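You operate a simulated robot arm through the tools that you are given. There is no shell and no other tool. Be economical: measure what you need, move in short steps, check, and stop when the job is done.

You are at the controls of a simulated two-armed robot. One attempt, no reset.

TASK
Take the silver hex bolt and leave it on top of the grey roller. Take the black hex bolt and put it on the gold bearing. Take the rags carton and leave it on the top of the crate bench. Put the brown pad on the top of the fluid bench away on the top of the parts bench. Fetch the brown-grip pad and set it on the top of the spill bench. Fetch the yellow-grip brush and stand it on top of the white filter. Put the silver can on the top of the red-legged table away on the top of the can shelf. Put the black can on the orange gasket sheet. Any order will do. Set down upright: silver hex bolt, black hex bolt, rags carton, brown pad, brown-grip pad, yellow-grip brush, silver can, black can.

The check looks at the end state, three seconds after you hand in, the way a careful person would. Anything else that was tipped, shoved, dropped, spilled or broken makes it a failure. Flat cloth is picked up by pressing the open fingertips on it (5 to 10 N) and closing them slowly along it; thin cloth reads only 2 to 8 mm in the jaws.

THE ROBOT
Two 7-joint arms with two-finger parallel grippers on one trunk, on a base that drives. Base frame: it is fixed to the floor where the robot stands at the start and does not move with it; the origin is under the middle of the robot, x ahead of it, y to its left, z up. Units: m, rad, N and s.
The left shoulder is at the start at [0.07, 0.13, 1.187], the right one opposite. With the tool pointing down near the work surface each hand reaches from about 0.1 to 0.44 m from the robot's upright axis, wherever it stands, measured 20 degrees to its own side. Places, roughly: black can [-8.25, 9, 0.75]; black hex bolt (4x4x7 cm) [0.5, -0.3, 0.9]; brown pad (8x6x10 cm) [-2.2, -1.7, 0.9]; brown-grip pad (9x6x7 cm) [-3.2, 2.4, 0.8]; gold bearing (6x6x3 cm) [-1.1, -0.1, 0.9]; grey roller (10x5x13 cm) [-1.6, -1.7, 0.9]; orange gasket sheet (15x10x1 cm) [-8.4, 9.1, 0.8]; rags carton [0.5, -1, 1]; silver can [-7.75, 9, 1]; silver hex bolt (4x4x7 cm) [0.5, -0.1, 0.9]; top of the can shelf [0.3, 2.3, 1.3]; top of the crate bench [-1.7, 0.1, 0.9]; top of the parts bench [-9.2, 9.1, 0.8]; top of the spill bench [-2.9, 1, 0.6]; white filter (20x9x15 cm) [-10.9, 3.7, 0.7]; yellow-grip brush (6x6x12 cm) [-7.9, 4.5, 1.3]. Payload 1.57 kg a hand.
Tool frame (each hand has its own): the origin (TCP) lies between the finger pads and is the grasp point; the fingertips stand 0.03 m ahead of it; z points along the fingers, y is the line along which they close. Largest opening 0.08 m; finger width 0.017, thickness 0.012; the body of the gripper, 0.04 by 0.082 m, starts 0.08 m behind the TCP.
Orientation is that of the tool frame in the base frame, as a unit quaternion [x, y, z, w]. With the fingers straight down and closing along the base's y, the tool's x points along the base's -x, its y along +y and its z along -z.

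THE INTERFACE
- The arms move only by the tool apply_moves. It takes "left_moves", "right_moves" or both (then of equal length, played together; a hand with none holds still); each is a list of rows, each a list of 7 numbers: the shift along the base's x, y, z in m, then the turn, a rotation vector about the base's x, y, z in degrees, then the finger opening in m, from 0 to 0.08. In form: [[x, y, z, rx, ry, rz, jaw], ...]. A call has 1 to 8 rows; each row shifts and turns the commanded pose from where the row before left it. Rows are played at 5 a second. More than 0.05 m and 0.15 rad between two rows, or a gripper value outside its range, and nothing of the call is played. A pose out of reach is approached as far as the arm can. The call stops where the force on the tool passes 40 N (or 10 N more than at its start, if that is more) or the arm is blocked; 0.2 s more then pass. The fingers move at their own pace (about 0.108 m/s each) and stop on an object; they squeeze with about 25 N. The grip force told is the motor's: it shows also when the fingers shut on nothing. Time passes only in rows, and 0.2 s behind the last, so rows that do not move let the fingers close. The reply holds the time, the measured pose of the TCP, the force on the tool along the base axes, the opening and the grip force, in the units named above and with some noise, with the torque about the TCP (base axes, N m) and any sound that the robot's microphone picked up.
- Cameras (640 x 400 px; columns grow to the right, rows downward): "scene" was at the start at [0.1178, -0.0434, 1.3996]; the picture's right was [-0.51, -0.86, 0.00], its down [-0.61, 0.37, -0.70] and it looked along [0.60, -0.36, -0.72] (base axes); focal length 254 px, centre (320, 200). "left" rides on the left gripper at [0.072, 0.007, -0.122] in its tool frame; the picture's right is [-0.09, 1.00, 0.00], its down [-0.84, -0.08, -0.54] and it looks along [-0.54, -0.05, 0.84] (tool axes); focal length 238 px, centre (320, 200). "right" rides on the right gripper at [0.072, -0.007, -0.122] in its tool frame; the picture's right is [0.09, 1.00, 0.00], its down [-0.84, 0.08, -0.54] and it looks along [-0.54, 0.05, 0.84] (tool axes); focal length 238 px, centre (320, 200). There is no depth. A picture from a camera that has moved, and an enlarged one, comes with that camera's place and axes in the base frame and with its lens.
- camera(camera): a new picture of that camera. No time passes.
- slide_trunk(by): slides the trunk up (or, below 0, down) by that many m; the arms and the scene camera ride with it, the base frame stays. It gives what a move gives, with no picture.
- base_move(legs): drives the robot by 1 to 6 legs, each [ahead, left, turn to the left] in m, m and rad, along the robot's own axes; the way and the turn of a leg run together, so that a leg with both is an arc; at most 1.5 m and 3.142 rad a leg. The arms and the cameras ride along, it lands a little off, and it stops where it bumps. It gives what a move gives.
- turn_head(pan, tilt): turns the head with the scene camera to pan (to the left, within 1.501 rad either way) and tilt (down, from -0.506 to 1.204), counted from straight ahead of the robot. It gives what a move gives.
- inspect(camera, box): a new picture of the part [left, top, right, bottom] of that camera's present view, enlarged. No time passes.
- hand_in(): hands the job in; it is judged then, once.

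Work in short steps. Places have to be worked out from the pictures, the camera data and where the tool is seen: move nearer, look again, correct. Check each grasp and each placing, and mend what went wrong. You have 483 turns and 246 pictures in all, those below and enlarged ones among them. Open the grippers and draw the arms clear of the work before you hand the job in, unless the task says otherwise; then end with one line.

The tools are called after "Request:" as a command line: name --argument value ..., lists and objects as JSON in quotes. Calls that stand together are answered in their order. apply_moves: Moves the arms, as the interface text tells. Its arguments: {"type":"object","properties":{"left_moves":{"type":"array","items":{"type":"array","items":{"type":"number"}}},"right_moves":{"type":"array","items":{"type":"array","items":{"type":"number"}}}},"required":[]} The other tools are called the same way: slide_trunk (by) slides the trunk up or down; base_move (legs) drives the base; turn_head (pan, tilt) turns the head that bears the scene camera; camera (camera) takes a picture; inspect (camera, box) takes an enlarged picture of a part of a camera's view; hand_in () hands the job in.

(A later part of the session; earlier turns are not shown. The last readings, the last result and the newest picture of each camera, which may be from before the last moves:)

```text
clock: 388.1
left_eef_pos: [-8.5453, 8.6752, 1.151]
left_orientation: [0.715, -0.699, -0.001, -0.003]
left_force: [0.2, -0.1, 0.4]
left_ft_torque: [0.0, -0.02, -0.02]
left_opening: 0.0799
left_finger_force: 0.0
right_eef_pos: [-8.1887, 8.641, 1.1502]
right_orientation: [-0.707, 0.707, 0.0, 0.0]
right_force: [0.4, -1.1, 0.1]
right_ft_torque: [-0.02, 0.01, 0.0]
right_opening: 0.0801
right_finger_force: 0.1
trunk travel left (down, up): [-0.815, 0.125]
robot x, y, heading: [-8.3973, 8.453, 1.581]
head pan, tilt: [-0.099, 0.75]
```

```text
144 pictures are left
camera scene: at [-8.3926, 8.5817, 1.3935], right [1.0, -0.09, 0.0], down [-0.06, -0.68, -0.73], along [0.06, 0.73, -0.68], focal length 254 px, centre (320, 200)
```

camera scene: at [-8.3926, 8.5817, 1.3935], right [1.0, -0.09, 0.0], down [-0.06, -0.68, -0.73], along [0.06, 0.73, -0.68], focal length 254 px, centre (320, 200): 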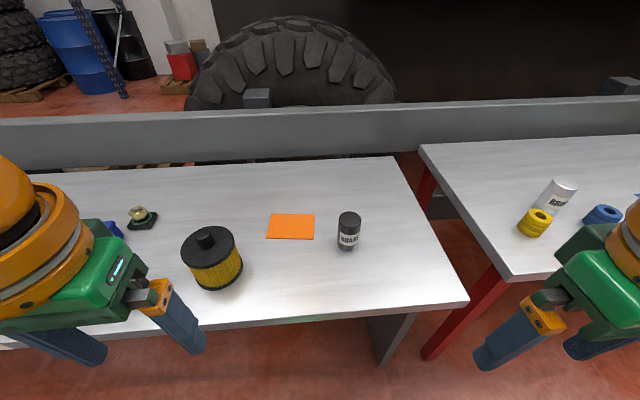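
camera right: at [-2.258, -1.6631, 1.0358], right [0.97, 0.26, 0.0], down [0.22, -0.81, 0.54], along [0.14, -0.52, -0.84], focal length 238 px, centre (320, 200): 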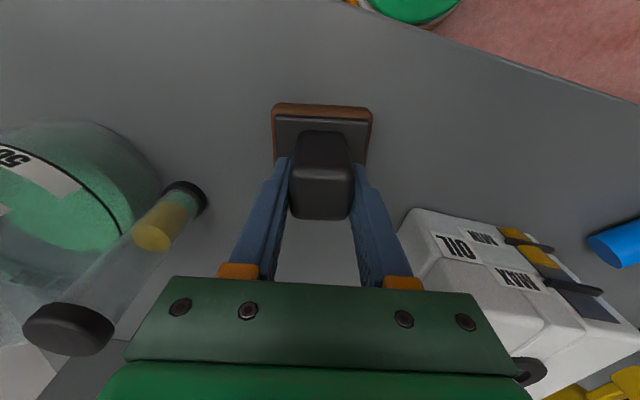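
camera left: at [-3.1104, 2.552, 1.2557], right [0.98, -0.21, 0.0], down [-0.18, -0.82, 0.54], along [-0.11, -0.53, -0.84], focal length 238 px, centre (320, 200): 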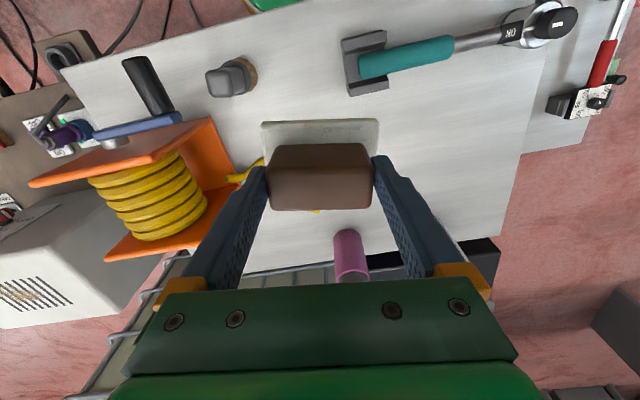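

Black can at (-8.277,9.02), top z≈0.92, ~6.5 cm across; gasket centre (-8.44,9.12). I drive 0.165 ahead and bring the right hand over the can.

Request:
base_move --legs '[[0.165, 0.01, -0.01]]'

Request:
apply_moves --right_moves '[[-0.022, 0.044, 0, 0, 0, 0, 0.08], [-0.022, 0.044, 0, 0, 0, 0, 0.08], [-0.022, 0.04, 0, 0, 0, 0, 0.08], [-0.015, 0.04, 0, 0, 0, 0, 0.08], [0, 0.03, -0.03, 0, 0, 0, 0.08], [0, 0, -0.04, 0, 0, 0, 0.08], [0, 0, 0, 0, 0, 0, 0.08]]'

Request:
camera --camera "right"

```text
clock: 389.5
left_eef_pos: [-8.555, 8.837, 1.1511]
left_orientation: [0.712, -0.702, -0.003, -0.004]
left_force: [0.4, -0.8, -0.7]
left_ft_torque: [0.04, 0.0, 0.01]
left_opening: 0.0801
left_finger_force: 0.1
right_eef_pos: [-8.1991, 8.7971, 1.151]
right_orientation: [-0.704, 0.71, 0.003, 0.001]
right_force: [0.0, 0.3, 0.1]
right_ft_torque: [0.03, -0.02, 0.01]
right_opening: 0.0799
right_finger_force: 0.1
trunk travel left (down, up): [-0.815, 0.125]
robot x, y, heading: [-8.4109, 8.6136, 1.574]
head pan, tilt: [-0.099, 0.75]
```

```text
clock: 391.1
left_eef_pos: [-8.5537, 8.8407, 1.1512]
left_orientation: [0.711, -0.703, -0.002, -0.003]
left_force: [0.2, -1.1, 1.3]
left_ft_torque: [-0.03, 0.0, 0.03]
left_opening: 0.0801
left_finger_force: 0.1
right_eef_pos: [-8.2672, 8.9918, 1.074]
right_orientation: [-0.704, 0.71, 0.002, 0.0]
right_force: [0.0, 0.3, -0.6]
right_ft_torque: [0.01, -0.01, -0.01]
right_opening: 0.0801
right_finger_force: 0.2
right hand out of reach, approached as far as the arm can: row 4, 5
trunk travel left (down, up): [-0.815, 0.125]
robot x, y, heading: [-8.4082, 8.6136, 1.573]
head pan, tilt: [-0.099, 0.75]
```

```text
143 pictures are left
camera right: at [-8.2607, 8.92, 1.1961], right [-1.0, -0.08, 0.0], down [-0.07, 0.84, 0.54], along [-0.05, 0.54, -0.84], focal length 238 px, centre (320, 200)
```

right: 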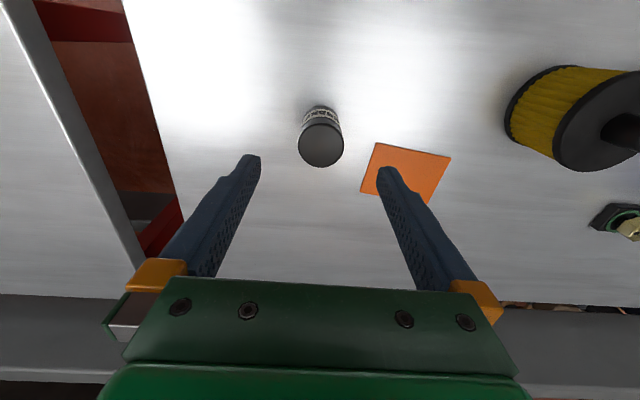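

Can top centre (-8.272,9.019); gasket centre (-8.445,9.11). I need more reach, so I creep the base ahead 0.1 (bench is open beneath).

Request:
base_move --legs '[[0.05, 0, 0]]'

Request:
base_move --legs '[[0.05, 0, 0]]'

```text
clock: 392.0
left_eef_pos: [-8.5553, 8.8817, 1.1515]
left_orientation: [0.712, -0.703, -0.004, -0.006]
left_force: [1.2, -1.1, 0.4]
left_ft_torque: [0.09, 0.03, 0.01]
left_opening: 0.0801
left_finger_force: 0.0
right_eef_pos: [-8.2677, 9.0332, 1.0762]
right_orientation: [-0.704, 0.71, 0.004, 0.002]
right_force: [1.3, -0.6, -0.4]
right_ft_torque: [0.08, 0.02, -0.01]
right_opening: 0.0802
right_finger_force: 0.1
trunk travel left (down, up): [-0.815, 0.125]
robot x, y, heading: [-8.4102, 8.6631, 1.574]
head pan, tilt: [-0.099, 0.75]
```

```text
clock: 392.9
left_eef_pos: [-8.5552, 8.9324, 1.1518]
left_orientation: [0.711, -0.703, -0.004, -0.005]
left_force: [0.0, -0.1, -0.3]
left_ft_torque: [0.06, -0.01, 0.01]
left_opening: 0.08
left_finger_force: 0.0
right_eef_pos: [-8.2685, 9.0832, 1.0761]
right_orientation: [-0.704, 0.71, 0.003, 0.001]
right_force: [0.7, -0.5, 0.0]
right_ft_torque: [0.04, -0.01, 0.03]
right_opening: 0.08
right_finger_force: 0.1
trunk travel left (down, up): [-0.815, 0.125]
robot x, y, heading: [-8.4102, 8.7093, 1.571]
head pan, tilt: [-0.099, 0.75]
```

No bump. Hand back 6 cm over the can, and descend part way to check.

Request:
apply_moves --right_moves '[[-0.003, -0.045, 0, 0, 0, 0, 0.08], [0, -0.021, -0.03, 0, 0, 0, 0.08], [0, 0, -0.045, 0, 0, 0, 0.08], [0, 0, -0.03, 0, 0, 0, 0.08], [0, 0, 0, 0, 0, 0, 0.08]]'

Request:
camera --camera "right"

```text
clock: 394.1
left_eef_pos: [-8.5545, 8.9382, 1.1513]
left_orientation: [0.712, -0.702, -0.003, -0.003]
left_force: [0.6, -0.4, -0.5]
left_ft_torque: [0.01, 0.0, -0.02]
left_opening: 0.0797
left_finger_force: 0.1
right_eef_pos: [-8.2696, 9.0223, 0.9699]
right_orientation: [-0.704, 0.71, 0.002, 0.0]
right_force: [-0.5, 0.4, -0.4]
right_ft_torque: [0.03, 0.02, -0.01]
right_opening: 0.0802
right_finger_force: 0.0
trunk travel left (down, up): [-0.815, 0.125]
robot x, y, heading: [-8.4064, 8.7112, 1.57]
head pan, tilt: [-0.099, 0.75]
```

```text
142 pictures are left
camera right: at [-8.2618, 8.9521, 1.0925], right [-1.0, -0.08, 0.0], down [-0.07, 0.84, 0.54], along [-0.05, 0.54, -0.84], focal length 238 px, centre (320, 200)
```

right: 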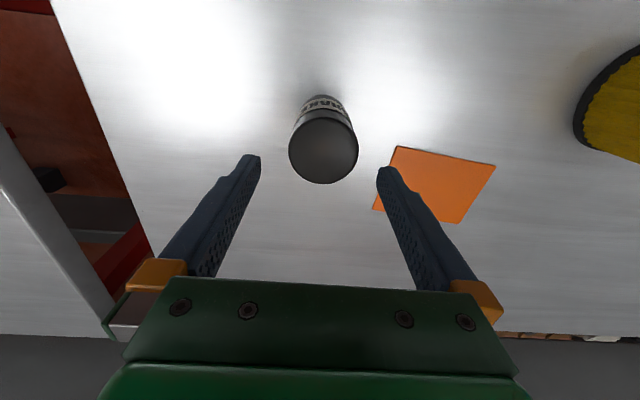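

Centered within 4 mm; descend and grip.

Request:
apply_moves --right_moves '[[-0.002, -0.004, -0.03, 0, 0, 0, 0.08], [0, 0, -0.035, 0, 0, 0, 0.08], [0, 0, -0.02, 0, 0, 0, 0.08], [0, 0, 0, 0, 0, 0, 0.08], [0, 0, 0, 0, 0, 0, 0.0], [0, 0, 0, 0, 0, 0, 0.0], [0, 0, 0, 0, 0, 0, 0.0], [0, 0, 0.02, 0, 0, 0, 0.0]]'

Request:
camera --camera "right"

```text
clock: 395.9
left_eef_pos: [-8.5552, 8.9385, 1.1519]
left_orientation: [0.712, -0.703, -0.002, -0.003]
left_force: [0.6, 0.5, -0.2]
left_ft_torque: [0.02, 0.01, -0.01]
left_opening: 0.0802
left_finger_force: 0.0
right_eef_pos: [-8.2625, 9.0165, 0.9139]
right_orientation: [-0.704, 0.711, 0.001, 0.0]
right_force: [-0.5, 0.1, -3.3]
right_ft_torque: [-0.02, -0.01, 0.0]
right_opening: 0.0592
right_finger_force: 25.3
right hand out of reach, approached as far as the arm can: row 3
trunk travel left (down, up): [-0.815, 0.125]
robot x, y, heading: [-8.405, 8.7122, 1.574]
head pan, tilt: [-0.099, 0.75]
```

```text
141 pictures are left
camera right: at [-8.2553, 8.9461, 1.0362], right [-1.0, -0.08, 0.0], down [-0.07, 0.84, 0.54], along [-0.05, 0.54, -0.84], focal length 238 px, centre (320, 200)
```

right: 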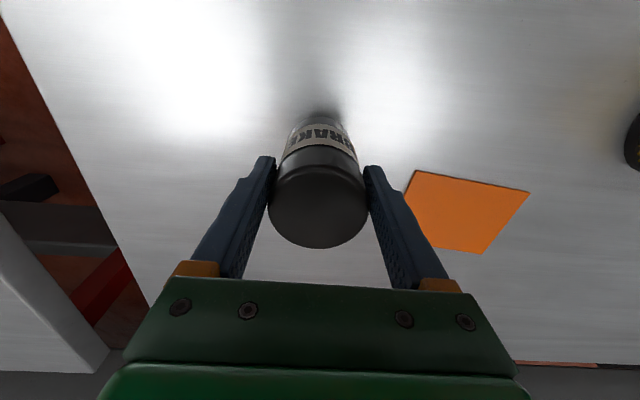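

Can gripped and lifted. Raise a little more and shift base left 0.165 so the gasket lies in the right hand's sector.

Request:
apply_moves --right_moves '[[0, 0, 0.04, 0, 0, 0, 0.0], [0, 0, 0.03, 0, 0, 0, 0.0]]'

Request:
base_move --legs '[[0.0, 0.165, 0]]'

Request:
apply_moves --right_moves '[[-0.005, 0.03, 0, 0, 0, 0, 0.0], [-0.005, 0.03, 0, 0, 0, 0, 0.0], [-0.005, 0.03, 0, 0, 0, 0, 0.0], [0, 0, 0, 0, 0, 0, 0]]'

Request:
camera --camera "right"

Request:
camera --camera "scene"

```text
clock: 396.6
left_eef_pos: [-8.5556, 8.9382, 1.151]
left_orientation: [0.712, -0.702, -0.004, -0.004]
left_force: [0.5, 0.1, 0.6]
left_ft_torque: [-0.01, -0.01, 0.0]
left_opening: 0.0801
left_finger_force: 0.0
right_eef_pos: [-8.2634, 9.0156, 0.9842]
right_orientation: [-0.704, 0.71, 0.002, 0.0]
right_force: [0.3, -0.5, -4.0]
right_ft_torque: [0.01, 0.0, 0.0]
right_opening: 0.0592
right_finger_force: 24.5
trunk travel left (down, up): [-0.815, 0.125]
robot x, y, heading: [-8.4071, 8.7085, 1.573]
head pan, tilt: [-0.099, 0.75]
```

```text
clock: 398.0
left_eef_pos: [-8.7203, 8.9388, 1.1504]
left_orientation: [0.711, -0.703, -0.003, -0.002]
left_force: [-0.1, 0.6, -0.2]
left_ft_torque: [-0.05, 0.01, -0.04]
left_opening: 0.0799
left_finger_force: 0.1
right_eef_pos: [-8.4276, 9.0161, 0.9831]
right_orientation: [-0.704, 0.71, 0.002, -0.001]
right_force: [1.3, -0.6, -3.6]
right_ft_torque: [-0.05, 0.0, 0.04]
right_opening: 0.0594
right_finger_force: 25.2
trunk travel left (down, up): [-0.815, 0.125]
robot x, y, heading: [-8.5773, 8.7129, 1.575]
head pan, tilt: [-0.099, 0.75]
```

```text
clock: 399.0
left_eef_pos: [-8.7218, 8.9378, 1.1511]
left_orientation: [0.711, -0.703, -0.002, -0.003]
left_force: [-0.9, 0.3, 0.1]
left_ft_torque: [0.0, 0.0, -0.02]
left_opening: 0.0802
left_finger_force: 0.0
right_eef_pos: [-8.4356, 9.0984, 0.9873]
right_orientation: [-0.705, 0.71, 0.001, 0.0]
right_force: [0.3, -0.4, -2.0]
right_ft_torque: [-0.01, 0.0, -0.01]
right_opening: 0.0591
right_finger_force: 25.3
right hand out of reach, approached as far as the arm can: row 3
trunk travel left (down, up): [-0.815, 0.125]
robot x, y, heading: [-8.5774, 8.713, 1.569]
head pan, tilt: [-0.099, 0.75]
```

```text
140 pictures are left
camera right: at [-8.4286, 9.0278, 1.11], right [-1.0, -0.08, 0.0], down [-0.07, 0.84, 0.54], along [-0.05, 0.54, -0.84], focal length 238 px, centre (320, 200)
```

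right: 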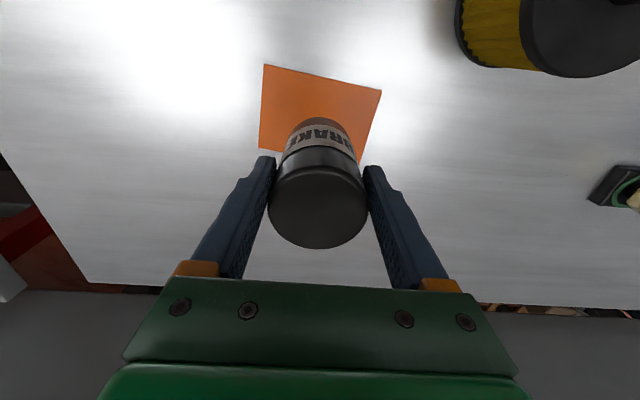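

```text
139 pictures are left
camera scene: at [-8.5703, 8.842, 1.3936], right [1.0, -0.1, 0.0], down [-0.07, -0.68, -0.73], along [0.07, 0.73, -0.68], focal length 254 px, centre (320, 200)
```

scene: 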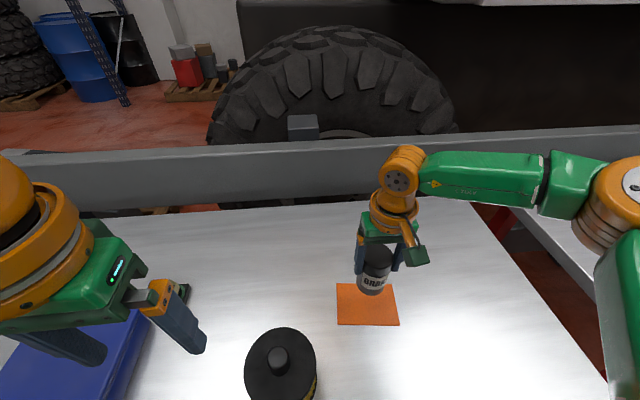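

Gasket centre is right beneath (within 7 mm). Lower slowly.

Request:
apply_moves --right_moves '[[0, 0.0, -0.03, 0, 0, 0, 0.0], [0, 0, -0.03, 0, 0, 0, 0.0], [0, 0, -0.015, 0, 0, 0, 0.0], [0, 0, 0, 0, 0, 0, 0]]'

```text
clock: 400.0
left_eef_pos: [-8.7217, 8.9388, 1.1502]
left_orientation: [0.711, -0.703, -0.002, -0.003]
left_force: [1.1, 0.4, 0.0]
left_ft_torque: [0.0, -0.01, 0.01]
left_opening: 0.08
left_finger_force: 0.0
right_eef_pos: [-8.4187, 9.0813, 0.9253]
right_orientation: [-0.704, 0.71, 0.002, -0.001]
right_force: [-0.7, 0.1, -2.3]
right_ft_torque: [-0.03, 0.0, 0.01]
right_opening: 0.0592
right_finger_force: 25.0
right hand out of reach, approached as far as the arm can: row 1, 2, 3
trunk travel left (down, up): [-0.815, 0.125]
robot x, y, heading: [-8.5768, 8.7104, 1.57]
head pan, tilt: [-0.099, 0.75]
```

Reach shrinks when the hand is lowered, so I re-raise the hand to the good pose and lower the trunk instead.

Request:
apply_moves --right_moves '[[0, 0.0, 0.03, 0, 0, 0, 0.0], [-0.008, 0.012, 0.03, 0, 0, 0, 0.0], [-0.008, 0.011, 0.005, 0, 0, 0, 0.0], [0, 0, 0, 0, 0, 0, 0]]'

Request:
slide_trunk --by -0.07

Request:
camera --camera "right"

```text
clock: 401.0
left_eef_pos: [-8.7219, 8.9379, 1.1503]
left_orientation: [0.712, -0.703, -0.001, -0.004]
left_force: [0.0, 0.0, 0.4]
left_ft_torque: [-0.01, -0.01, -0.03]
left_opening: 0.0801
left_finger_force: 0.1
right_eef_pos: [-8.4332, 9.103, 0.9893]
right_orientation: [-0.704, 0.71, 0.002, 0.0]
right_force: [-0.6, -0.4, -3.3]
right_ft_torque: [-0.04, 0.05, 0.01]
right_opening: 0.0588
right_finger_force: 25.1
trunk travel left (down, up): [-0.815, 0.125]
robot x, y, heading: [-8.5743, 8.712, 1.572]
head pan, tilt: [-0.099, 0.75]
```

```text
clock: 402.1
left_eef_pos: [-8.7227, 8.9395, 1.0803]
left_orientation: [0.712, -0.702, -0.002, -0.003]
left_force: [0.0, 0.4, -0.2]
left_ft_torque: [-0.01, 0.0, -0.01]
left_opening: 0.0801
left_finger_force: 0.2
right_eef_pos: [-8.4331, 9.1029, 0.9186]
right_orientation: [-0.704, 0.71, 0.003, 0.0]
right_force: [0.3, 0.4, -3.3]
right_ft_torque: [-0.01, 0.01, -0.01]
right_opening: 0.0591
right_finger_force: 25.4
trunk travel left (down, up): [-0.745, 0.195]
robot x, y, heading: [-8.5739, 8.7097, 1.574]
head pan, tilt: [-0.099, 0.75]
```

```text
138 pictures are left
camera right: at [-8.4256, 9.0318, 1.0411], right [-1.0, -0.08, 0.0], down [-0.07, 0.84, 0.54], along [-0.05, 0.54, -0.84], focal length 238 px, centre (320, 200)
```

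right: 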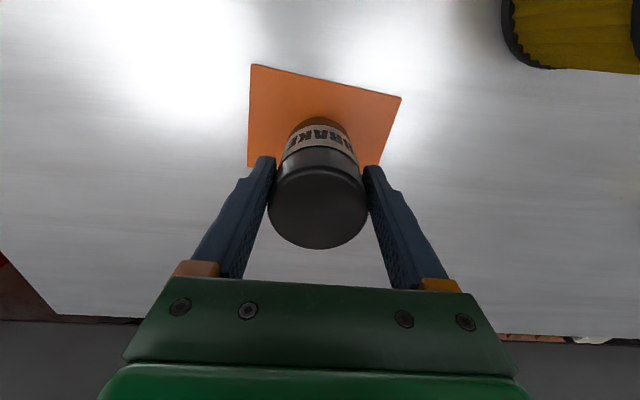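

Over the gasket centre at z 0.919. Lower the trunk further in small steps to contact.

Request:
slide_trunk --by -0.015

```text
clock: 402.7
left_eef_pos: [-8.7235, 8.9372, 1.0661]
left_orientation: [0.712, -0.703, -0.002, -0.002]
left_force: [-1.2, 1.0, 0.4]
left_ft_torque: [0.0, -0.01, 0.0]
left_opening: 0.0798
left_finger_force: 0.1
right_eef_pos: [-8.4337, 9.1031, 0.904]
right_orientation: [-0.704, 0.71, 0.001, -0.001]
right_force: [-0.9, -0.2, -2.5]
right_ft_torque: [-0.01, -0.01, 0.01]
right_opening: 0.059
right_finger_force: 24.9
trunk travel left (down, up): [-0.73, 0.21]
robot x, y, heading: [-8.5815, 8.7099, 1.57]
head pan, tilt: [-0.099, 0.75]
```

Request:
slide_trunk --by -0.006

```text
clock: 403.3
left_eef_pos: [-8.7227, 8.9386, 1.0586]
left_orientation: [0.711, -0.703, -0.002, -0.003]
left_force: [-1.0, 0.3, 0.1]
left_ft_torque: [0.01, -0.01, 0.0]
left_opening: 0.08
left_finger_force: 0.1
right_eef_pos: [-8.4328, 9.1023, 0.8981]
right_orientation: [-0.704, 0.71, 0.003, 0.0]
right_force: [-0.7, -0.2, -2.8]
right_ft_torque: [-0.01, -0.03, 0.0]
right_opening: 0.0591
right_finger_force: 24.8
trunk travel left (down, up): [-0.724, 0.216]
robot x, y, heading: [-8.5783, 8.7112, 1.572]
head pan, tilt: [-0.099, 0.75]
```

No contact yet; another 5 mm.

Request:
slide_trunk --by -0.005

```text
clock: 403.8
left_eef_pos: [-8.7237, 8.9352, 1.0548]
left_orientation: [0.711, -0.703, -0.002, -0.005]
left_force: [1.2, 0.4, 0.7]
left_ft_torque: [-0.01, 0.03, -0.04]
left_opening: 0.0799
left_finger_force: 0.2
right_eef_pos: [-8.4333, 9.0999, 0.8953]
right_orientation: [-0.704, 0.71, 0.005, 0.001]
right_force: [1.7, -0.7, 13.0]
right_ft_torque: [0.1, -0.19, -0.05]
right_opening: 0.058
right_finger_force: 25.3
trunk travel left (down, up): [-0.719, 0.221]
robot x, y, heading: [-8.5785, 8.7107, 1.576]
head pan, tilt: [-0.099, 0.75]
```

Contact at 16 N. Relieve 2 mm, open, rise.

Request:
apply_moves --right_moves '[[0, 0, 0.002, 0, 0, 0, 0], [0, 0, 0, 0, 0, 0, 0.065], [0, 0, 0, 0, 0, 0, 0.08], [0, 0, 0, 0, 0, 0, 0.08], [0, 0, 0.045, 0, 0, 0, 0.08], [0, 0, 0.045, 0, 0, 0, 0.08], [0, 0, 0.045, 0, 0, 0, 0.08]]'

Request:
camera --camera "right"

```text
clock: 405.4
left_eef_pos: [-8.7229, 8.9383, 1.0542]
left_orientation: [0.712, -0.702, -0.002, -0.003]
left_force: [-1.5, 0.1, 0.8]
left_ft_torque: [-0.02, 0.06, -0.02]
left_opening: 0.0801
left_finger_force: 0.0
right_eef_pos: [-8.4155, 9.1002, 1.0268]
right_orientation: [-0.703, 0.711, 0.002, -0.001]
right_force: [0.7, 0.2, 0.5]
right_ft_torque: [0.02, -0.03, -0.01]
right_opening: 0.0798
right_finger_force: 0.1
right hand out of reach, approached as far as the arm can: row 7
trunk travel left (down, up): [-0.719, 0.221]
robot x, y, heading: [-8.5799, 8.7106, 1.574]
head pan, tilt: [-0.099, 0.75]
```

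```text
137 pictures are left
camera right: at [-8.4077, 9.0288, 1.149], right [-1.0, -0.08, 0.0], down [-0.07, 0.84, 0.54], along [-0.05, 0.54, -0.84], focal length 238 px, centre (320, 200)
```

right: 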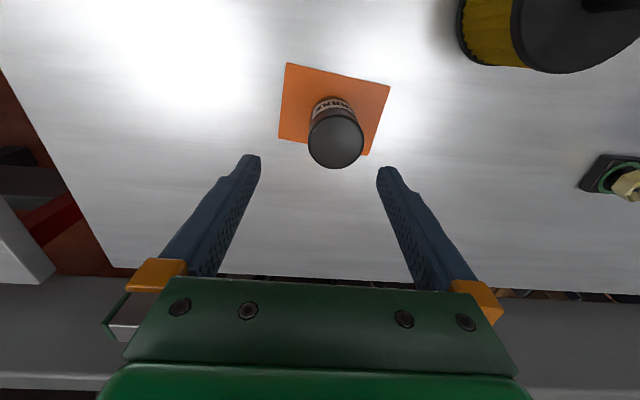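

Black can stands on the gasket. I raise the trunk, back off and strafe right to the red-legged table.

Request:
slide_trunk --by 0.106

Request:
base_move --legs '[[-0.28, 0, 0], [0, -0.75, 0]]'

Request:
turn_head --pan -0.1 --tilt 0.7

Request:
camera --camera "scene"

```text
clock: 406.8
left_eef_pos: [-8.7229, 8.9384, 1.1607]
left_orientation: [0.712, -0.703, -0.002, -0.002]
left_force: [0.1, 0.1, 0.0]
left_ft_torque: [0.01, -0.03, 0.0]
left_opening: 0.0798
left_finger_force: 0.1
right_eef_pos: [-8.4156, 9.1006, 1.133]
right_orientation: [-0.704, 0.71, 0.003, 0.0]
right_force: [-0.2, -0.4, -0.7]
right_ft_torque: [-0.05, 0.02, -0.01]
right_opening: 0.0799
right_finger_force: 0.0
trunk travel left (down, up): [-0.825, 0.115]
robot x, y, heading: [-8.5766, 8.7135, 1.571]
head pan, tilt: [-0.099, 0.75]
```

```text
clock: 412.5
left_eef_pos: [-7.9674, 8.6564, 1.16]
left_orientation: [0.715, -0.7, -0.001, -0.004]
left_force: [0.3, -0.5, -1.2]
left_ft_torque: [0.01, 0.0, -0.01]
left_opening: 0.0799
left_finger_force: 0.1
right_eef_pos: [-7.662, 8.8205, 1.1325]
right_orientation: [0.707, -0.707, -0.002, -0.001]
right_force: [-0.7, -0.9, -0.3]
right_ft_torque: [-0.01, -0.04, 0.0]
right_opening: 0.08
right_finger_force: 0.1
trunk travel left (down, up): [-0.825, 0.115]
robot x, y, heading: [-7.8196, 8.4319, 1.583]
head pan, tilt: [-0.099, 0.75]
```

```text
clock: 413.1
left_eef_pos: [-7.9663, 8.6557, 1.1609]
left_orientation: [0.715, -0.699, -0.001, -0.003]
left_force: [0.2, 0.0, 0.0]
left_ft_torque: [-0.02, 0.01, -0.01]
left_opening: 0.08
left_finger_force: 0.0
right_eef_pos: [-7.6615, 8.8215, 1.1322]
right_orientation: [0.707, -0.707, -0.002, 0.0]
right_force: [0.4, -0.7, 0.3]
right_ft_torque: [0.0, -0.03, 0.01]
right_opening: 0.0802
right_finger_force: 0.0
trunk travel left (down, up): [-0.825, 0.115]
robot x, y, heading: [-7.8197, 8.4307, 1.579]
head pan, tilt: [-0.099, 0.7]
```

```text
136 pictures are left
camera scene: at [-7.8133, 8.5639, 1.4078], right [1.0, -0.09, 0.0], down [-0.06, -0.64, -0.76], along [0.07, 0.76, -0.64], focal length 254 px, centre (320, 200)
```

scene: 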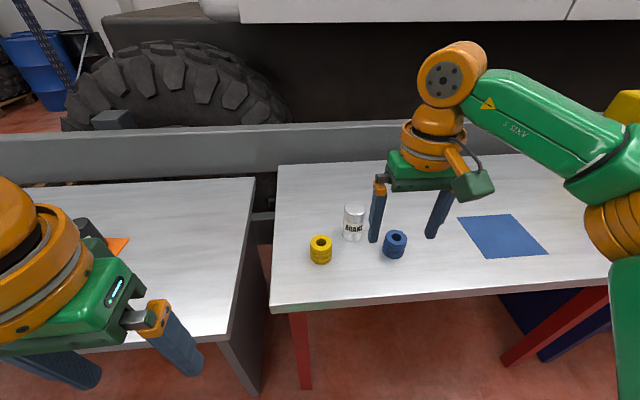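

Silver can at about (-7.681,9.03), top z≈0.985. I drive 0.2 ahead so the right hand comes over it.

Request:
base_move --legs '[[0.2, 0, -0.01]]'

Request:
camera --camera "right"

```text
clock: 414.7
left_eef_pos: [-7.9645, 8.8537, 1.1619]
left_orientation: [0.711, -0.704, -0.003, -0.005]
left_force: [-0.1, -0.7, 0.8]
left_ft_torque: [0.0, -0.04, -0.01]
left_opening: 0.08
left_finger_force: 0.1
right_eef_pos: [-7.6579, 9.0163, 1.1339]
right_orientation: [-0.703, 0.711, 0.004, 0.001]
right_force: [-0.2, 0.0, 0.1]
right_ft_torque: [0.05, 0.0, -0.02]
right_opening: 0.08
right_finger_force: 0.0
trunk travel left (down, up): [-0.825, 0.115]
robot x, y, heading: [-7.8208, 8.6285, 1.571]
head pan, tilt: [-0.099, 0.7]
```

```text
135 pictures are left
camera right: at [-7.6507, 8.9445, 1.2557], right [-1.0, -0.08, 0.0], down [-0.07, 0.83, 0.55], along [-0.05, 0.55, -0.84], focal length 238 px, centre (320, 200)
```

right: 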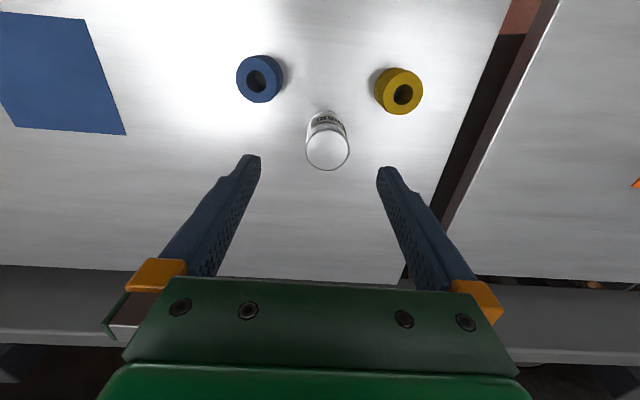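

Can top centre about (-7.671,9.063). I creep 7 cm closer and position above it.

Request:
base_move --legs '[[0.07, 0.01, 0]]'

Request:
apply_moves --right_moves '[[0, -0.01, -0.04, 0, 0, 0, 0.08], [0, -0.01, -0.04, 0, 0, 0, 0.08], [0, 0, -0.015, 0, 0, 0, 0.08], [0, 0, 0, 0, 0, 0, 0.08]]'

Request:
camera --camera "right"

```text
clock: 415.8
left_eef_pos: [-7.9749, 8.9182, 1.1601]
left_orientation: [0.71, -0.705, -0.001, -0.003]
left_force: [0.3, 0.2, -0.8]
left_ft_torque: [-0.04, -0.02, 0.01]
left_opening: 0.0801
left_finger_force: 0.1
right_eef_pos: [-7.6661, 9.0783, 1.1304]
right_orientation: [-0.703, 0.712, 0.001, -0.001]
right_force: [-0.3, 0.5, -0.6]
right_ft_torque: [-0.04, -0.03, 0.0]
right_opening: 0.0801
right_finger_force: 0.0
trunk travel left (down, up): [-0.825, 0.115]
robot x, y, heading: [-7.8269, 8.6842, 1.567]
head pan, tilt: [-0.099, 0.7]
stopped in leg 1: the robot was blocked; the commanded pose is now the measured one
```

```text
clock: 416.8
left_eef_pos: [-7.9729, 8.9134, 1.161]
left_orientation: [0.71, -0.704, -0.002, -0.004]
left_force: [-0.4, -0.1, -0.4]
left_ft_torque: [0.02, 0.02, 0.01]
left_opening: 0.0799
left_finger_force: 0.1
right_eef_pos: [-7.6687, 9.0504, 1.0371]
right_orientation: [-0.702, 0.712, 0.003, 0.0]
right_force: [-0.5, 0.5, -0.1]
right_ft_torque: [0.02, 0.01, -0.02]
right_opening: 0.0803
right_finger_force: 0.1
trunk travel left (down, up): [-0.825, 0.115]
robot x, y, heading: [-7.8284, 8.6885, 1.57]
head pan, tilt: [-0.099, 0.7]
```

```text
134 pictures are left
camera right: at [-7.6605, 8.9807, 1.1592], right [-1.0, -0.08, 0.0], down [-0.06, 0.84, 0.55], along [-0.05, 0.54, -0.84], focal length 238 px, centre (320, 200)
```

right: 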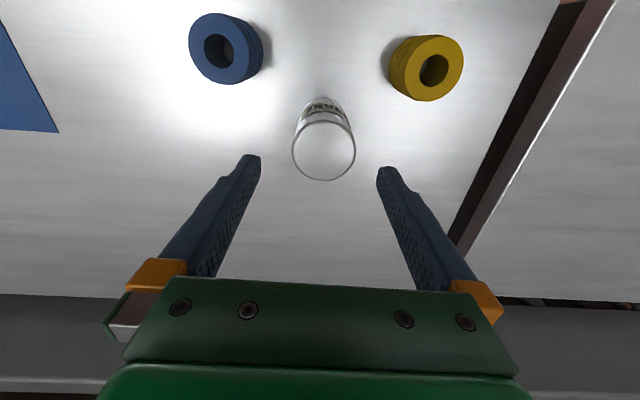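

The base touched something (table leg) and stopped; all still stands. Can centre (-7.673,9.062), top z≈0.947. Descend and grip.

Request:
apply_moves --right_moves '[[-0.004, 0.011, -0.03, 0, 0, 0, 0.08], [0, 0, -0.04, 0, 0, 0, 0.08], [0, 0, -0.03, 0, 0, 0, 0.08], [0, 0, 0, 0, 0, 0, 0.08]]'

Request:
camera --camera "right"

```text
clock: 417.8
left_eef_pos: [-7.9723, 8.9134, 1.1609]
left_orientation: [0.71, -0.705, -0.002, -0.004]
left_force: [0.3, 0.4, 0.1]
left_ft_torque: [-0.01, -0.02, 0.03]
left_opening: 0.08
left_finger_force: 0.1
right_eef_pos: [-7.6656, 9.0627, 0.94]
right_orientation: [-0.701, 0.713, 0.004, 0.0]
right_force: [0.1, -0.4, 0.1]
right_ft_torque: [-0.01, 0.01, 0.03]
right_opening: 0.0801
right_finger_force: 0.0
right hand out of reach, approached as far as the arm can: row 3
trunk travel left (down, up): [-0.825, 0.115]
robot x, y, heading: [-7.8258, 8.6858, 1.569]
head pan, tilt: [-0.099, 0.7]
```

```text
133 pictures are left
camera right: at [-7.6594, 8.9909, 1.0625], right [-1.0, -0.08, 0.0], down [-0.06, 0.84, 0.55], along [-0.05, 0.54, -0.84], focal length 238 px, centre (320, 200)
```

right: 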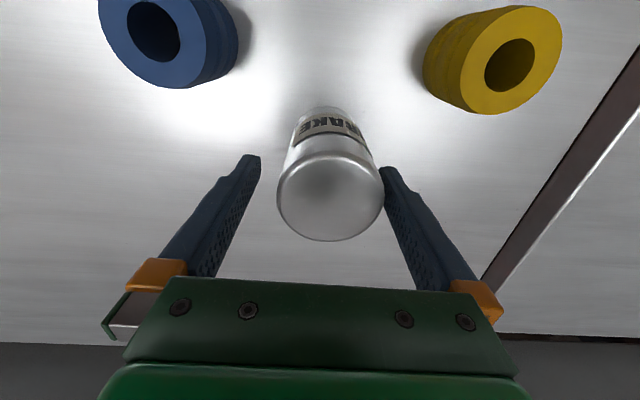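

The can is ~6 mm off-centre; I shift the hand -6 mm in x and check.

Request:
apply_moves --right_moves '[[-0.007, -0.003, 0.004, 0, 0, 0, 0.08], [0, 0, 0, 0, 0, 0, 0.08]]'

Request:
camera --camera "right"

```text
clock: 418.4
left_eef_pos: [-7.9736, 8.9142, 1.1601]
left_orientation: [0.709, -0.705, -0.003, -0.004]
left_force: [-0.6, -0.4, 0.4]
left_ft_torque: [0.02, 0.0, 0.03]
left_opening: 0.0799
left_finger_force: 0.0
right_eef_pos: [-7.6733, 9.0589, 0.9451]
right_orientation: [-0.703, 0.712, 0.003, -0.001]
right_force: [-0.5, 1.4, -0.3]
right_ft_torque: [0.03, 0.0, 0.0]
right_opening: 0.0801
right_finger_force: 0.1
trunk travel left (down, up): [-0.825, 0.115]
robot x, y, heading: [-7.8279, 8.6862, 1.564]
head pan, tilt: [-0.099, 0.7]
```

```text
132 pictures are left
camera right: at [-7.6656, 8.988, 1.0676], right [-1.0, -0.08, 0.0], down [-0.06, 0.84, 0.55], along [-0.05, 0.54, -0.84], focal length 238 px, centre (320, 200)
```

right: 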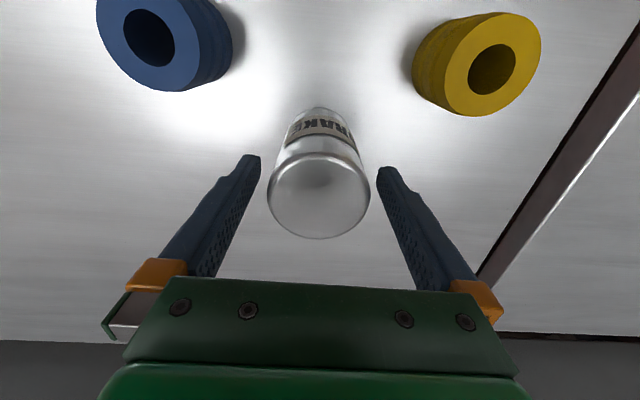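

Well centered. Lower 8 mm, grip and lift.

Request:
apply_moves --right_moves '[[0, 0, -0.007, 0, 0, 0, 0.08], [0, 0, 0, 0, 0, 0, 0.0], [0, 0, 0, 0, 0, 0, 0.0], [0, 0, 0, 0, 0, 0, 0.0], [0, 0, 0.02, 0, 0, 0, 0.0], [0, 0, 0.04, 0, 0, 0, 0.0], [0, 0, 0.045, 0, 0, 0, 0.0]]'

Request:
camera --camera "scene"

```text
clock: 420.0
left_eef_pos: [-7.9736, 8.9125, 1.1605]
left_orientation: [0.71, -0.705, -0.003, -0.004]
left_force: [-1.0, -0.2, -0.1]
left_ft_torque: [0.02, -0.05, -0.04]
left_opening: 0.08
left_finger_force: 0.1
right_eef_pos: [-7.6715, 9.0559, 1.0429]
right_orientation: [-0.703, 0.711, 0.002, 0.0]
right_force: [-0.4, 0.3, -3.1]
right_ft_torque: [0.01, 0.0, 0.01]
right_opening: 0.0591
right_finger_force: 25.1
right hand out of reach, approached as far as the arm can: row 1
trunk travel left (down, up): [-0.825, 0.115]
robot x, y, heading: [-7.8279, 8.689, 1.568]
head pan, tilt: [-0.099, 0.7]
```

```text
131 pictures are left
camera scene: at [-7.8216, 8.819, 1.4078], right [0.99, -0.1, 0.0], down [-0.07, -0.64, -0.77], along [0.08, 0.76, -0.64], focal length 254 px, centre (320, 200)
```

scene: 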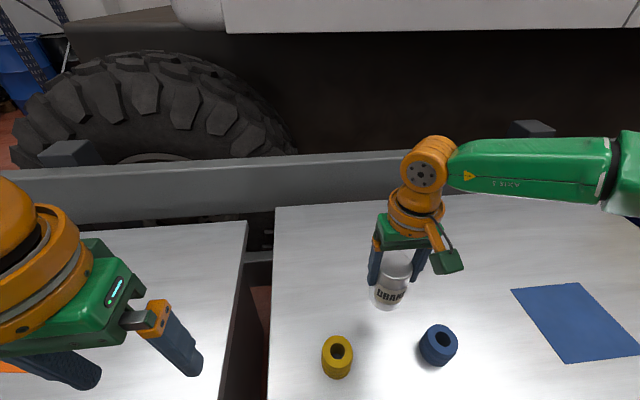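

Silver can held. I retract, back off, go west and reverse south along the same clear lane to y≈4.0.

Request:
apply_moves --right_moves '[[0, 0, 0.045, 0, 0, 0, 0], [0, -0.02, 0.04, 0, 0, 0, 0], [0, -0.045, 0.015, 0, 0, 0, 0], [0, -0.045, 0, 0, 0, 0, 0], [0, -0.045, 0, 0, 0, 0, 0], [0, -0.04, 0, 0, 0, 0, 0]]'

Request:
base_move --legs '[[-0.35, 0, 0], [0, 1.5, 0], [0, 0.3, 0], [-1.5, 0, 0], [-1.5, 0, 0]]'

Request:
turn_head --pan -1.2 --tilt 0.3

Request:
camera --camera "scene"

```text
clock: 421.4
left_eef_pos: [-7.9718, 8.9129, 1.161]
left_orientation: [0.71, -0.704, -0.003, -0.004]
left_force: [0.1, -1.1, -0.3]
left_ft_torque: [0.01, 0.04, 0.0]
left_opening: 0.0799
left_finger_force: 0.1
right_eef_pos: [-7.6689, 8.8615, 1.1421]
right_orientation: [-0.702, 0.712, 0.004, 0.001]
right_force: [-0.2, 0.5, -3.1]
right_ft_torque: [-0.01, 0.01, 0.03]
right_opening: 0.0589
right_finger_force: 25.2
trunk travel left (down, up): [-0.825, 0.115]
robot x, y, heading: [-7.8287, 8.6873, 1.568]
head pan, tilt: [-0.099, 0.7]
```

```text
clock: 446.3
left_eef_pos: [-9.6622, 5.5483, 1.1601]
left_orientation: [0.719, -0.695, -0.002, -0.003]
left_force: [-0.3, -0.9, 0.6]
left_ft_torque: [0.0, 0.04, -0.02]
left_opening: 0.0802
left_finger_force: 0.1
right_eef_pos: [-9.3583, 5.5044, 1.1418]
right_orientation: [0.713, -0.701, -0.002, 0.002]
right_force: [0.0, -0.1, -2.8]
right_ft_torque: [-0.03, -0.02, 0.03]
right_opening: 0.059
right_finger_force: 24.7
trunk travel left (down, up): [-0.825, 0.115]
robot x, y, heading: [-9.516, 5.3261, 1.595]
head pan, tilt: [-0.099, 0.7]
```

```text
clock: 447.6
left_eef_pos: [-9.6626, 5.5463, 1.1603]
left_orientation: [0.718, -0.696, -0.001, -0.003]
left_force: [0.5, -0.2, 0.8]
left_ft_torque: [0.01, 0.01, -0.02]
left_opening: 0.08
left_finger_force: 0.0
right_eef_pos: [-9.3587, 5.5042, 1.1427]
right_orientation: [0.712, -0.703, -0.002, 0.0]
right_force: [-0.2, 0.6, -2.6]
right_ft_torque: [-0.02, 0.0, -0.01]
right_opening: 0.0589
right_finger_force: 25.2
trunk travel left (down, up): [-0.825, 0.115]
robot x, y, heading: [-9.509, 5.3241, 1.593]
head pan, tilt: [-1.201, 0.3]
```

```text
130 pictures are left
camera scene: at [-9.4279, 5.4077, 1.4439], right [0.38, -0.92, 0.0], down [-0.27, -0.11, -0.96], along [0.88, 0.37, -0.3], focal length 254 px, centre (320, 200)
```

scene: 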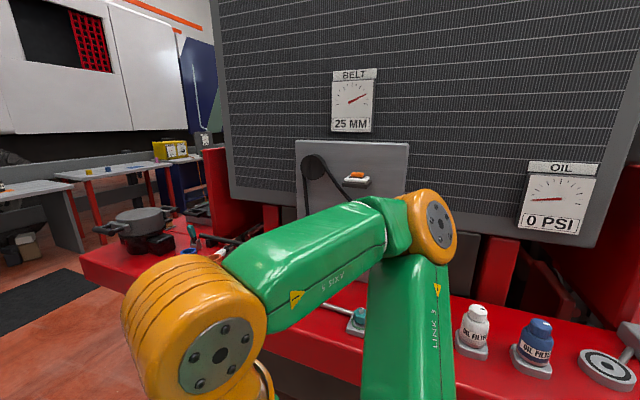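

Continue reversing to y≈3.95, then look right (east) at the brush area.

Request:
base_move --legs '[[0, 0, -0.02], [-1.38, 0, 0]]'

Request:
turn_head --pan -1.1 --tilt 0.4

Request:
camera --camera "scene"

```text
clock: 454.8
left_eef_pos: [-9.6528, 4.1768, 1.1608]
left_orientation: [0.713, -0.701, -0.002, -0.003]
left_force: [-0.7, -0.6, 0.6]
left_ft_torque: [-0.01, -0.03, 0.0]
left_opening: 0.0801
left_finger_force: 0.0
right_eef_pos: [-9.3498, 4.13, 1.1435]
right_orientation: [-0.706, 0.709, 0.002, -0.001]
right_force: [-0.9, 0.2, -3.0]
right_ft_torque: [-0.03, 0.0, -0.01]
right_opening: 0.0589
right_finger_force: 25.1
trunk travel left (down, up): [-0.825, 0.115]
robot x, y, heading: [-9.5063, 3.9495, 1.577]
head pan, tilt: [-1.201, 0.3]
```

```text
clock: 455.5
left_eef_pos: [-9.6525, 4.1765, 1.1608]
left_orientation: [0.713, -0.702, -0.001, -0.003]
left_force: [-0.1, 0.1, -0.3]
left_ft_torque: [0.02, 0.01, -0.01]
left_opening: 0.0802
left_finger_force: 0.2
right_eef_pos: [-9.349, 4.1295, 1.1422]
right_orientation: [-0.706, 0.709, 0.003, 0.0]
right_force: [0.3, -0.1, -2.0]
right_ft_torque: [0.0, -0.02, 0.02]
right_opening: 0.0584
right_finger_force: 25.1
trunk travel left (down, up): [-0.825, 0.115]
robot x, y, heading: [-9.5072, 3.947, 1.577]
head pan, tilt: [-1.1, 0.4]
```

```text
129 pictures are left
camera scene: at [-9.4251, 4.0416, 1.4346], right [0.46, -0.89, 0.0], down [-0.35, -0.18, -0.92], along [0.82, 0.42, -0.39], focal length 254 px, centre (320, 200)
```

scene: 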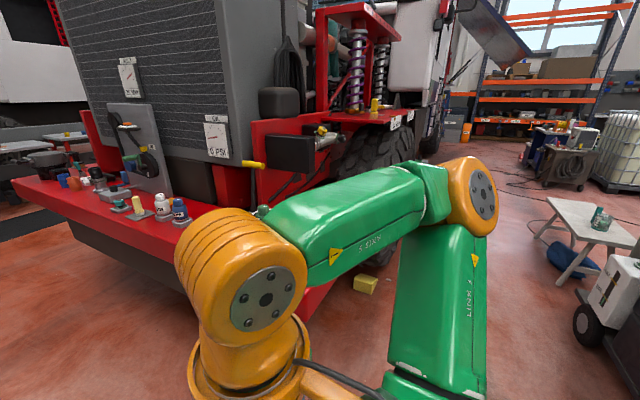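

The brush (yellow) is at the red platform's corner. I turn to face east for an unobstructed view of the approach.

Request:
base_move --legs '[[0, 0, -1.577]]'

Request:
turn_head --pan 0.1 --tilt 0.35

Request:
camera --camera "scene"

```text
clock: 459.7
left_eef_pos: [-9.2765, 4.0934, 1.1605]
left_orientation: [-0.001, 1.0, -0.001, 0.003]
left_force: [-0.1, 0.6, 0.1]
left_ft_torque: [0.01, 0.01, -0.01]
left_opening: 0.0799
left_finger_force: 0.2
right_eef_pos: [-9.3288, 3.7926, 1.1434]
right_orientation: [0.009, 1.0, 0.002, 0.002]
right_force: [0.2, -0.2, -2.5]
right_ft_torque: [0.01, 0.0, 0.01]
right_opening: 0.0585
right_finger_force: 25.2
trunk travel left (down, up): [-0.825, 0.115]
robot x, y, heading: [-9.5081, 3.9489, -0.013]
head pan, tilt: [-1.1, 0.4]
```

```text
clock: 461.1
left_eef_pos: [-9.2775, 4.0945, 1.1606]
left_orientation: [-0.001, 1.0, -0.001, 0.004]
left_force: [-0.3, 0.0, 0.5]
left_ft_torque: [0.04, -0.01, 0.02]
left_opening: 0.0799
left_finger_force: 0.1
right_eef_pos: [-9.3302, 3.7916, 1.1429]
right_orientation: [0.01, 1.0, 0.002, 0.001]
right_force: [0.3, 0.6, -2.8]
right_ft_torque: [-0.01, -0.01, 0.02]
right_opening: 0.0588
right_finger_force: 24.5
trunk travel left (down, up): [-0.825, 0.115]
robot x, y, heading: [-9.5062, 3.9512, -0.005]
head pan, tilt: [0.099, 0.351]
```

```text
128 pictures are left
camera scene: at [-9.3642, 3.9561, 1.4392], right [0.09, -1.0, 0.0], down [-0.34, -0.03, -0.94], along [0.94, 0.08, -0.34], focal length 254 px, centre (320, 200)
```

scene: 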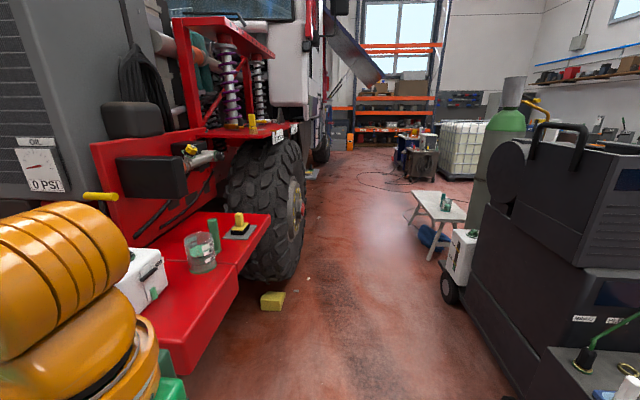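

Zoom on the brush and platform before approaching.

Request:
inspect --camera "scene" --box '[160, 80, 320, 180]'

Request:
base_move --legs '[[0, -0.15, 0], [1.5, 0, 0], [0.2, 0, 0], [0, 0, 1.571]]'

Request:
turn_head --pan 0.1 --tilt 0.3

Request:
camera --camera "scene"

```text
4.00 times, centred on (240, 130) of scene
camera zoom: at [-9.3642, 3.9561, 1.4392], right [0.09, -1.0, 0.0], down [-0.34, -0.03, -0.94], along [0.94, 0.08, -0.34], focal length 1017 px, centre (640, 480)
```

zoom: 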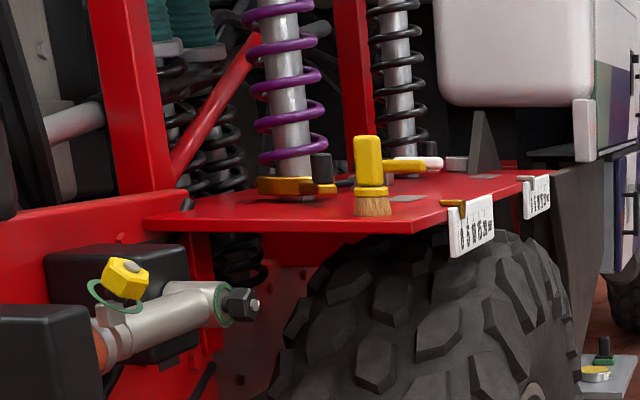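

```text
clock: 474.6
left_eef_pos: [-7.9332, 4.031, 1.1603]
left_orientation: [0.707, -0.707, -0.002, -0.003]
left_force: [0.1, 0.4, -0.1]
left_ft_torque: [0.0, 0.0, 0.04]
left_opening: 0.0802
left_finger_force: 0.0
right_eef_pos: [-7.6306, 3.9783, 1.1423]
right_orientation: [-0.701, 0.713, 0.002, 0.0]
right_force: [0.3, 0.9, -2.3]
right_ft_torque: [-0.01, -0.01, 0.01]
right_opening: 0.0585
right_finger_force: 25.0
trunk travel left (down, up): [-0.825, 0.115]
robot x, y, heading: [-7.7919, 3.8021, 1.564]
head pan, tilt: [0.099, 0.351]
```

```text
clock: 475.2
left_eef_pos: [-7.9328, 4.0302, 1.1606]
left_orientation: [0.709, -0.706, -0.002, -0.004]
left_force: [0.3, 1.0, 0.1]
left_ft_torque: [-0.01, 0.01, 0.03]
left_opening: 0.0803
left_finger_force: 0.0
right_eef_pos: [-7.6305, 3.979, 1.1424]
right_orientation: [-0.701, 0.713, 0.002, 0.0]
right_force: [0.1, -0.7, -2.9]
right_ft_torque: [-0.03, -0.01, -0.01]
right_opening: 0.0586
right_finger_force: 25.1
trunk travel left (down, up): [-0.825, 0.115]
robot x, y, heading: [-7.7922, 3.8037, 1.57]
head pan, tilt: [0.099, 0.3]
```

```text
126 pictures are left
camera scene: at [-7.799, 3.944, 1.4439], right [1.0, 0.09, 0.0], down [0.03, -0.29, -0.96], along [-0.09, 0.95, -0.3], focal length 254 px, centre (320, 200)
```

scene: 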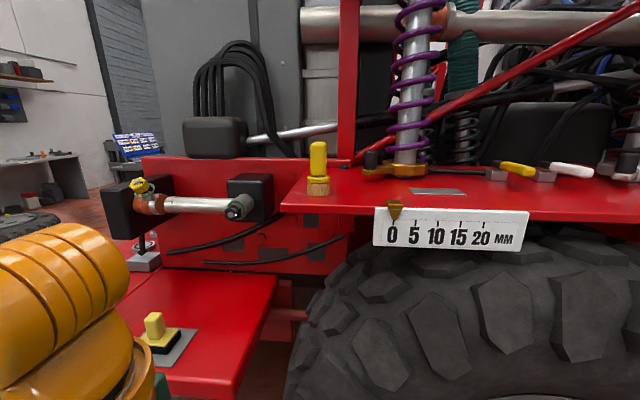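

Brush at about (-7.855,4.477), platform z≈1.30, top ≈1.395. I raise the trunk fully and the left hand, shift right 6 cm, and look.

Request:
slide_trunk --by 0.114

Request:
apply_moves --left_moves '[[0, 0, 0.045, 0, 0, 0, 0.08], [0, 0, 0.045, 0, 0, 0, 0.08], [0, 0, 0.045, 0, 0, 0, 0.08], [0, 0, 0.045, 0, 0, 0, 0.08], [0, 0, 0.02, 0, 0, 0, 0.08]]'

Request:
base_move --legs '[[0, -0.06, 0], [0.12, 0, 0]]'

Request:
turn_head --pan 0.25 --tilt 0.5

Request:
camera --camera "scene"

Request:
camera --camera "left"

```text
clock: 476.7
left_eef_pos: [-7.9326, 4.0294, 1.2754]
left_orientation: [0.708, -0.706, -0.003, -0.003]
left_force: [-1.0, 0.4, 0.1]
left_ft_torque: [0.01, 0.0, 0.02]
left_opening: 0.0801
left_finger_force: 0.0
right_eef_pos: [-7.6306, 3.9783, 1.2559]
right_orientation: [-0.702, 0.713, 0.002, 0.0]
right_force: [-0.1, -0.3, -2.2]
right_ft_torque: [0.0, -0.02, -0.02]
right_opening: 0.0586
right_finger_force: 25.5
trunk travel left (down, up): [-0.939, 0.001]
robot x, y, heading: [-7.7893, 3.8027, 1.566]
head pan, tilt: [0.099, 0.3]
```

```text
clock: 477.9
left_eef_pos: [-7.9177, 4.0438, 1.3982]
left_orientation: [0.708, -0.706, -0.001, -0.005]
left_force: [0.0, 0.5, 0.5]
left_ft_torque: [-0.04, 0.01, 0.01]
left_opening: 0.0801
left_finger_force: 0.1
left hand out of reach, approached as far as the arm can: row 3, 4, 5
right_eef_pos: [-7.6298, 3.979, 1.2573]
right_orientation: [-0.702, 0.712, 0.002, -0.002]
right_force: [-0.5, -0.6, -2.5]
right_ft_torque: [-0.02, -0.01, 0.03]
right_opening: 0.0584
right_finger_force: 24.9
trunk travel left (down, up): [-0.939, 0.001]
robot x, y, heading: [-7.7922, 3.8057, 1.564]
head pan, tilt: [0.099, 0.3]
```

```text
clock: 479.7
left_eef_pos: [-7.8574, 4.1524, 1.3991]
left_orientation: [0.708, -0.706, -0.004, -0.008]
left_force: [-0.5, -0.8, 0.5]
left_ft_torque: [0.04, -0.01, 0.01]
left_opening: 0.0798
left_finger_force: 0.0
right_eef_pos: [-7.5713, 4.089, 1.2587]
right_orientation: [-0.7, 0.714, 0.004, 0.003]
right_force: [-0.3, -0.8, -3.1]
right_ft_torque: [0.04, -0.01, 0.0]
right_opening: 0.0586
right_finger_force: 25.2
trunk travel left (down, up): [-0.939, 0.001]
robot x, y, heading: [-7.7305, 3.9218, 1.561]
head pan, tilt: [0.099, 0.3]
```

```text
clock: 480.4
left_eef_pos: [-7.8561, 4.1594, 1.3983]
left_orientation: [0.708, -0.706, -0.003, -0.005]
left_force: [0.3, -0.2, -0.4]
left_ft_torque: [0.0, 0.02, 0.0]
left_opening: 0.0802
left_finger_force: 0.1
right_eef_pos: [-7.5692, 4.0954, 1.2571]
right_orientation: [-0.7, 0.714, 0.004, 0.001]
right_force: [0.2, 0.6, -3.2]
right_ft_torque: [0.0, -0.02, 0.02]
right_opening: 0.0585
right_finger_force: 24.8
trunk travel left (down, up): [-0.939, 0.001]
robot x, y, heading: [-7.7301, 3.9236, 1.566]
head pan, tilt: [0.25, 0.499]
```

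```text
125 pictures are left
camera scene: at [-7.7511, 4.0549, 1.5398], right [0.97, 0.24, 0.0], down [0.11, -0.46, -0.88], along [-0.21, 0.85, -0.48], focal length 254 px, centre (320, 200)
```

scene: 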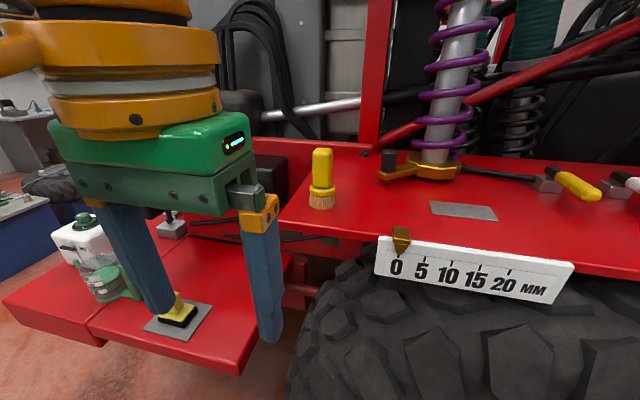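

```text
124 pictures are left
camera left: at [-7.8618, 4.0864, 1.52], right [-1.0, 0.09, 0.0], down [0.07, 0.83, 0.55], along [0.05, 0.55, -0.83], focal length 238 px, centre (320, 200)
```

left: 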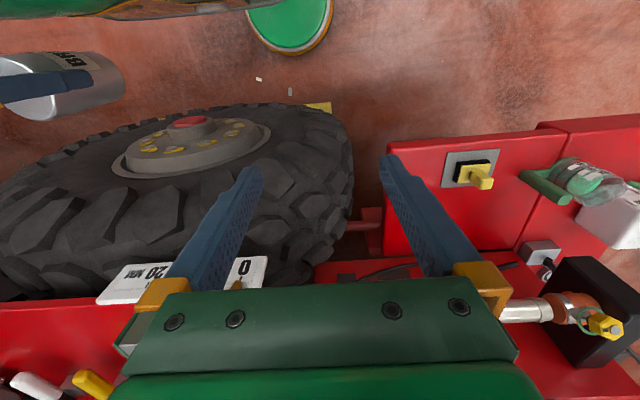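

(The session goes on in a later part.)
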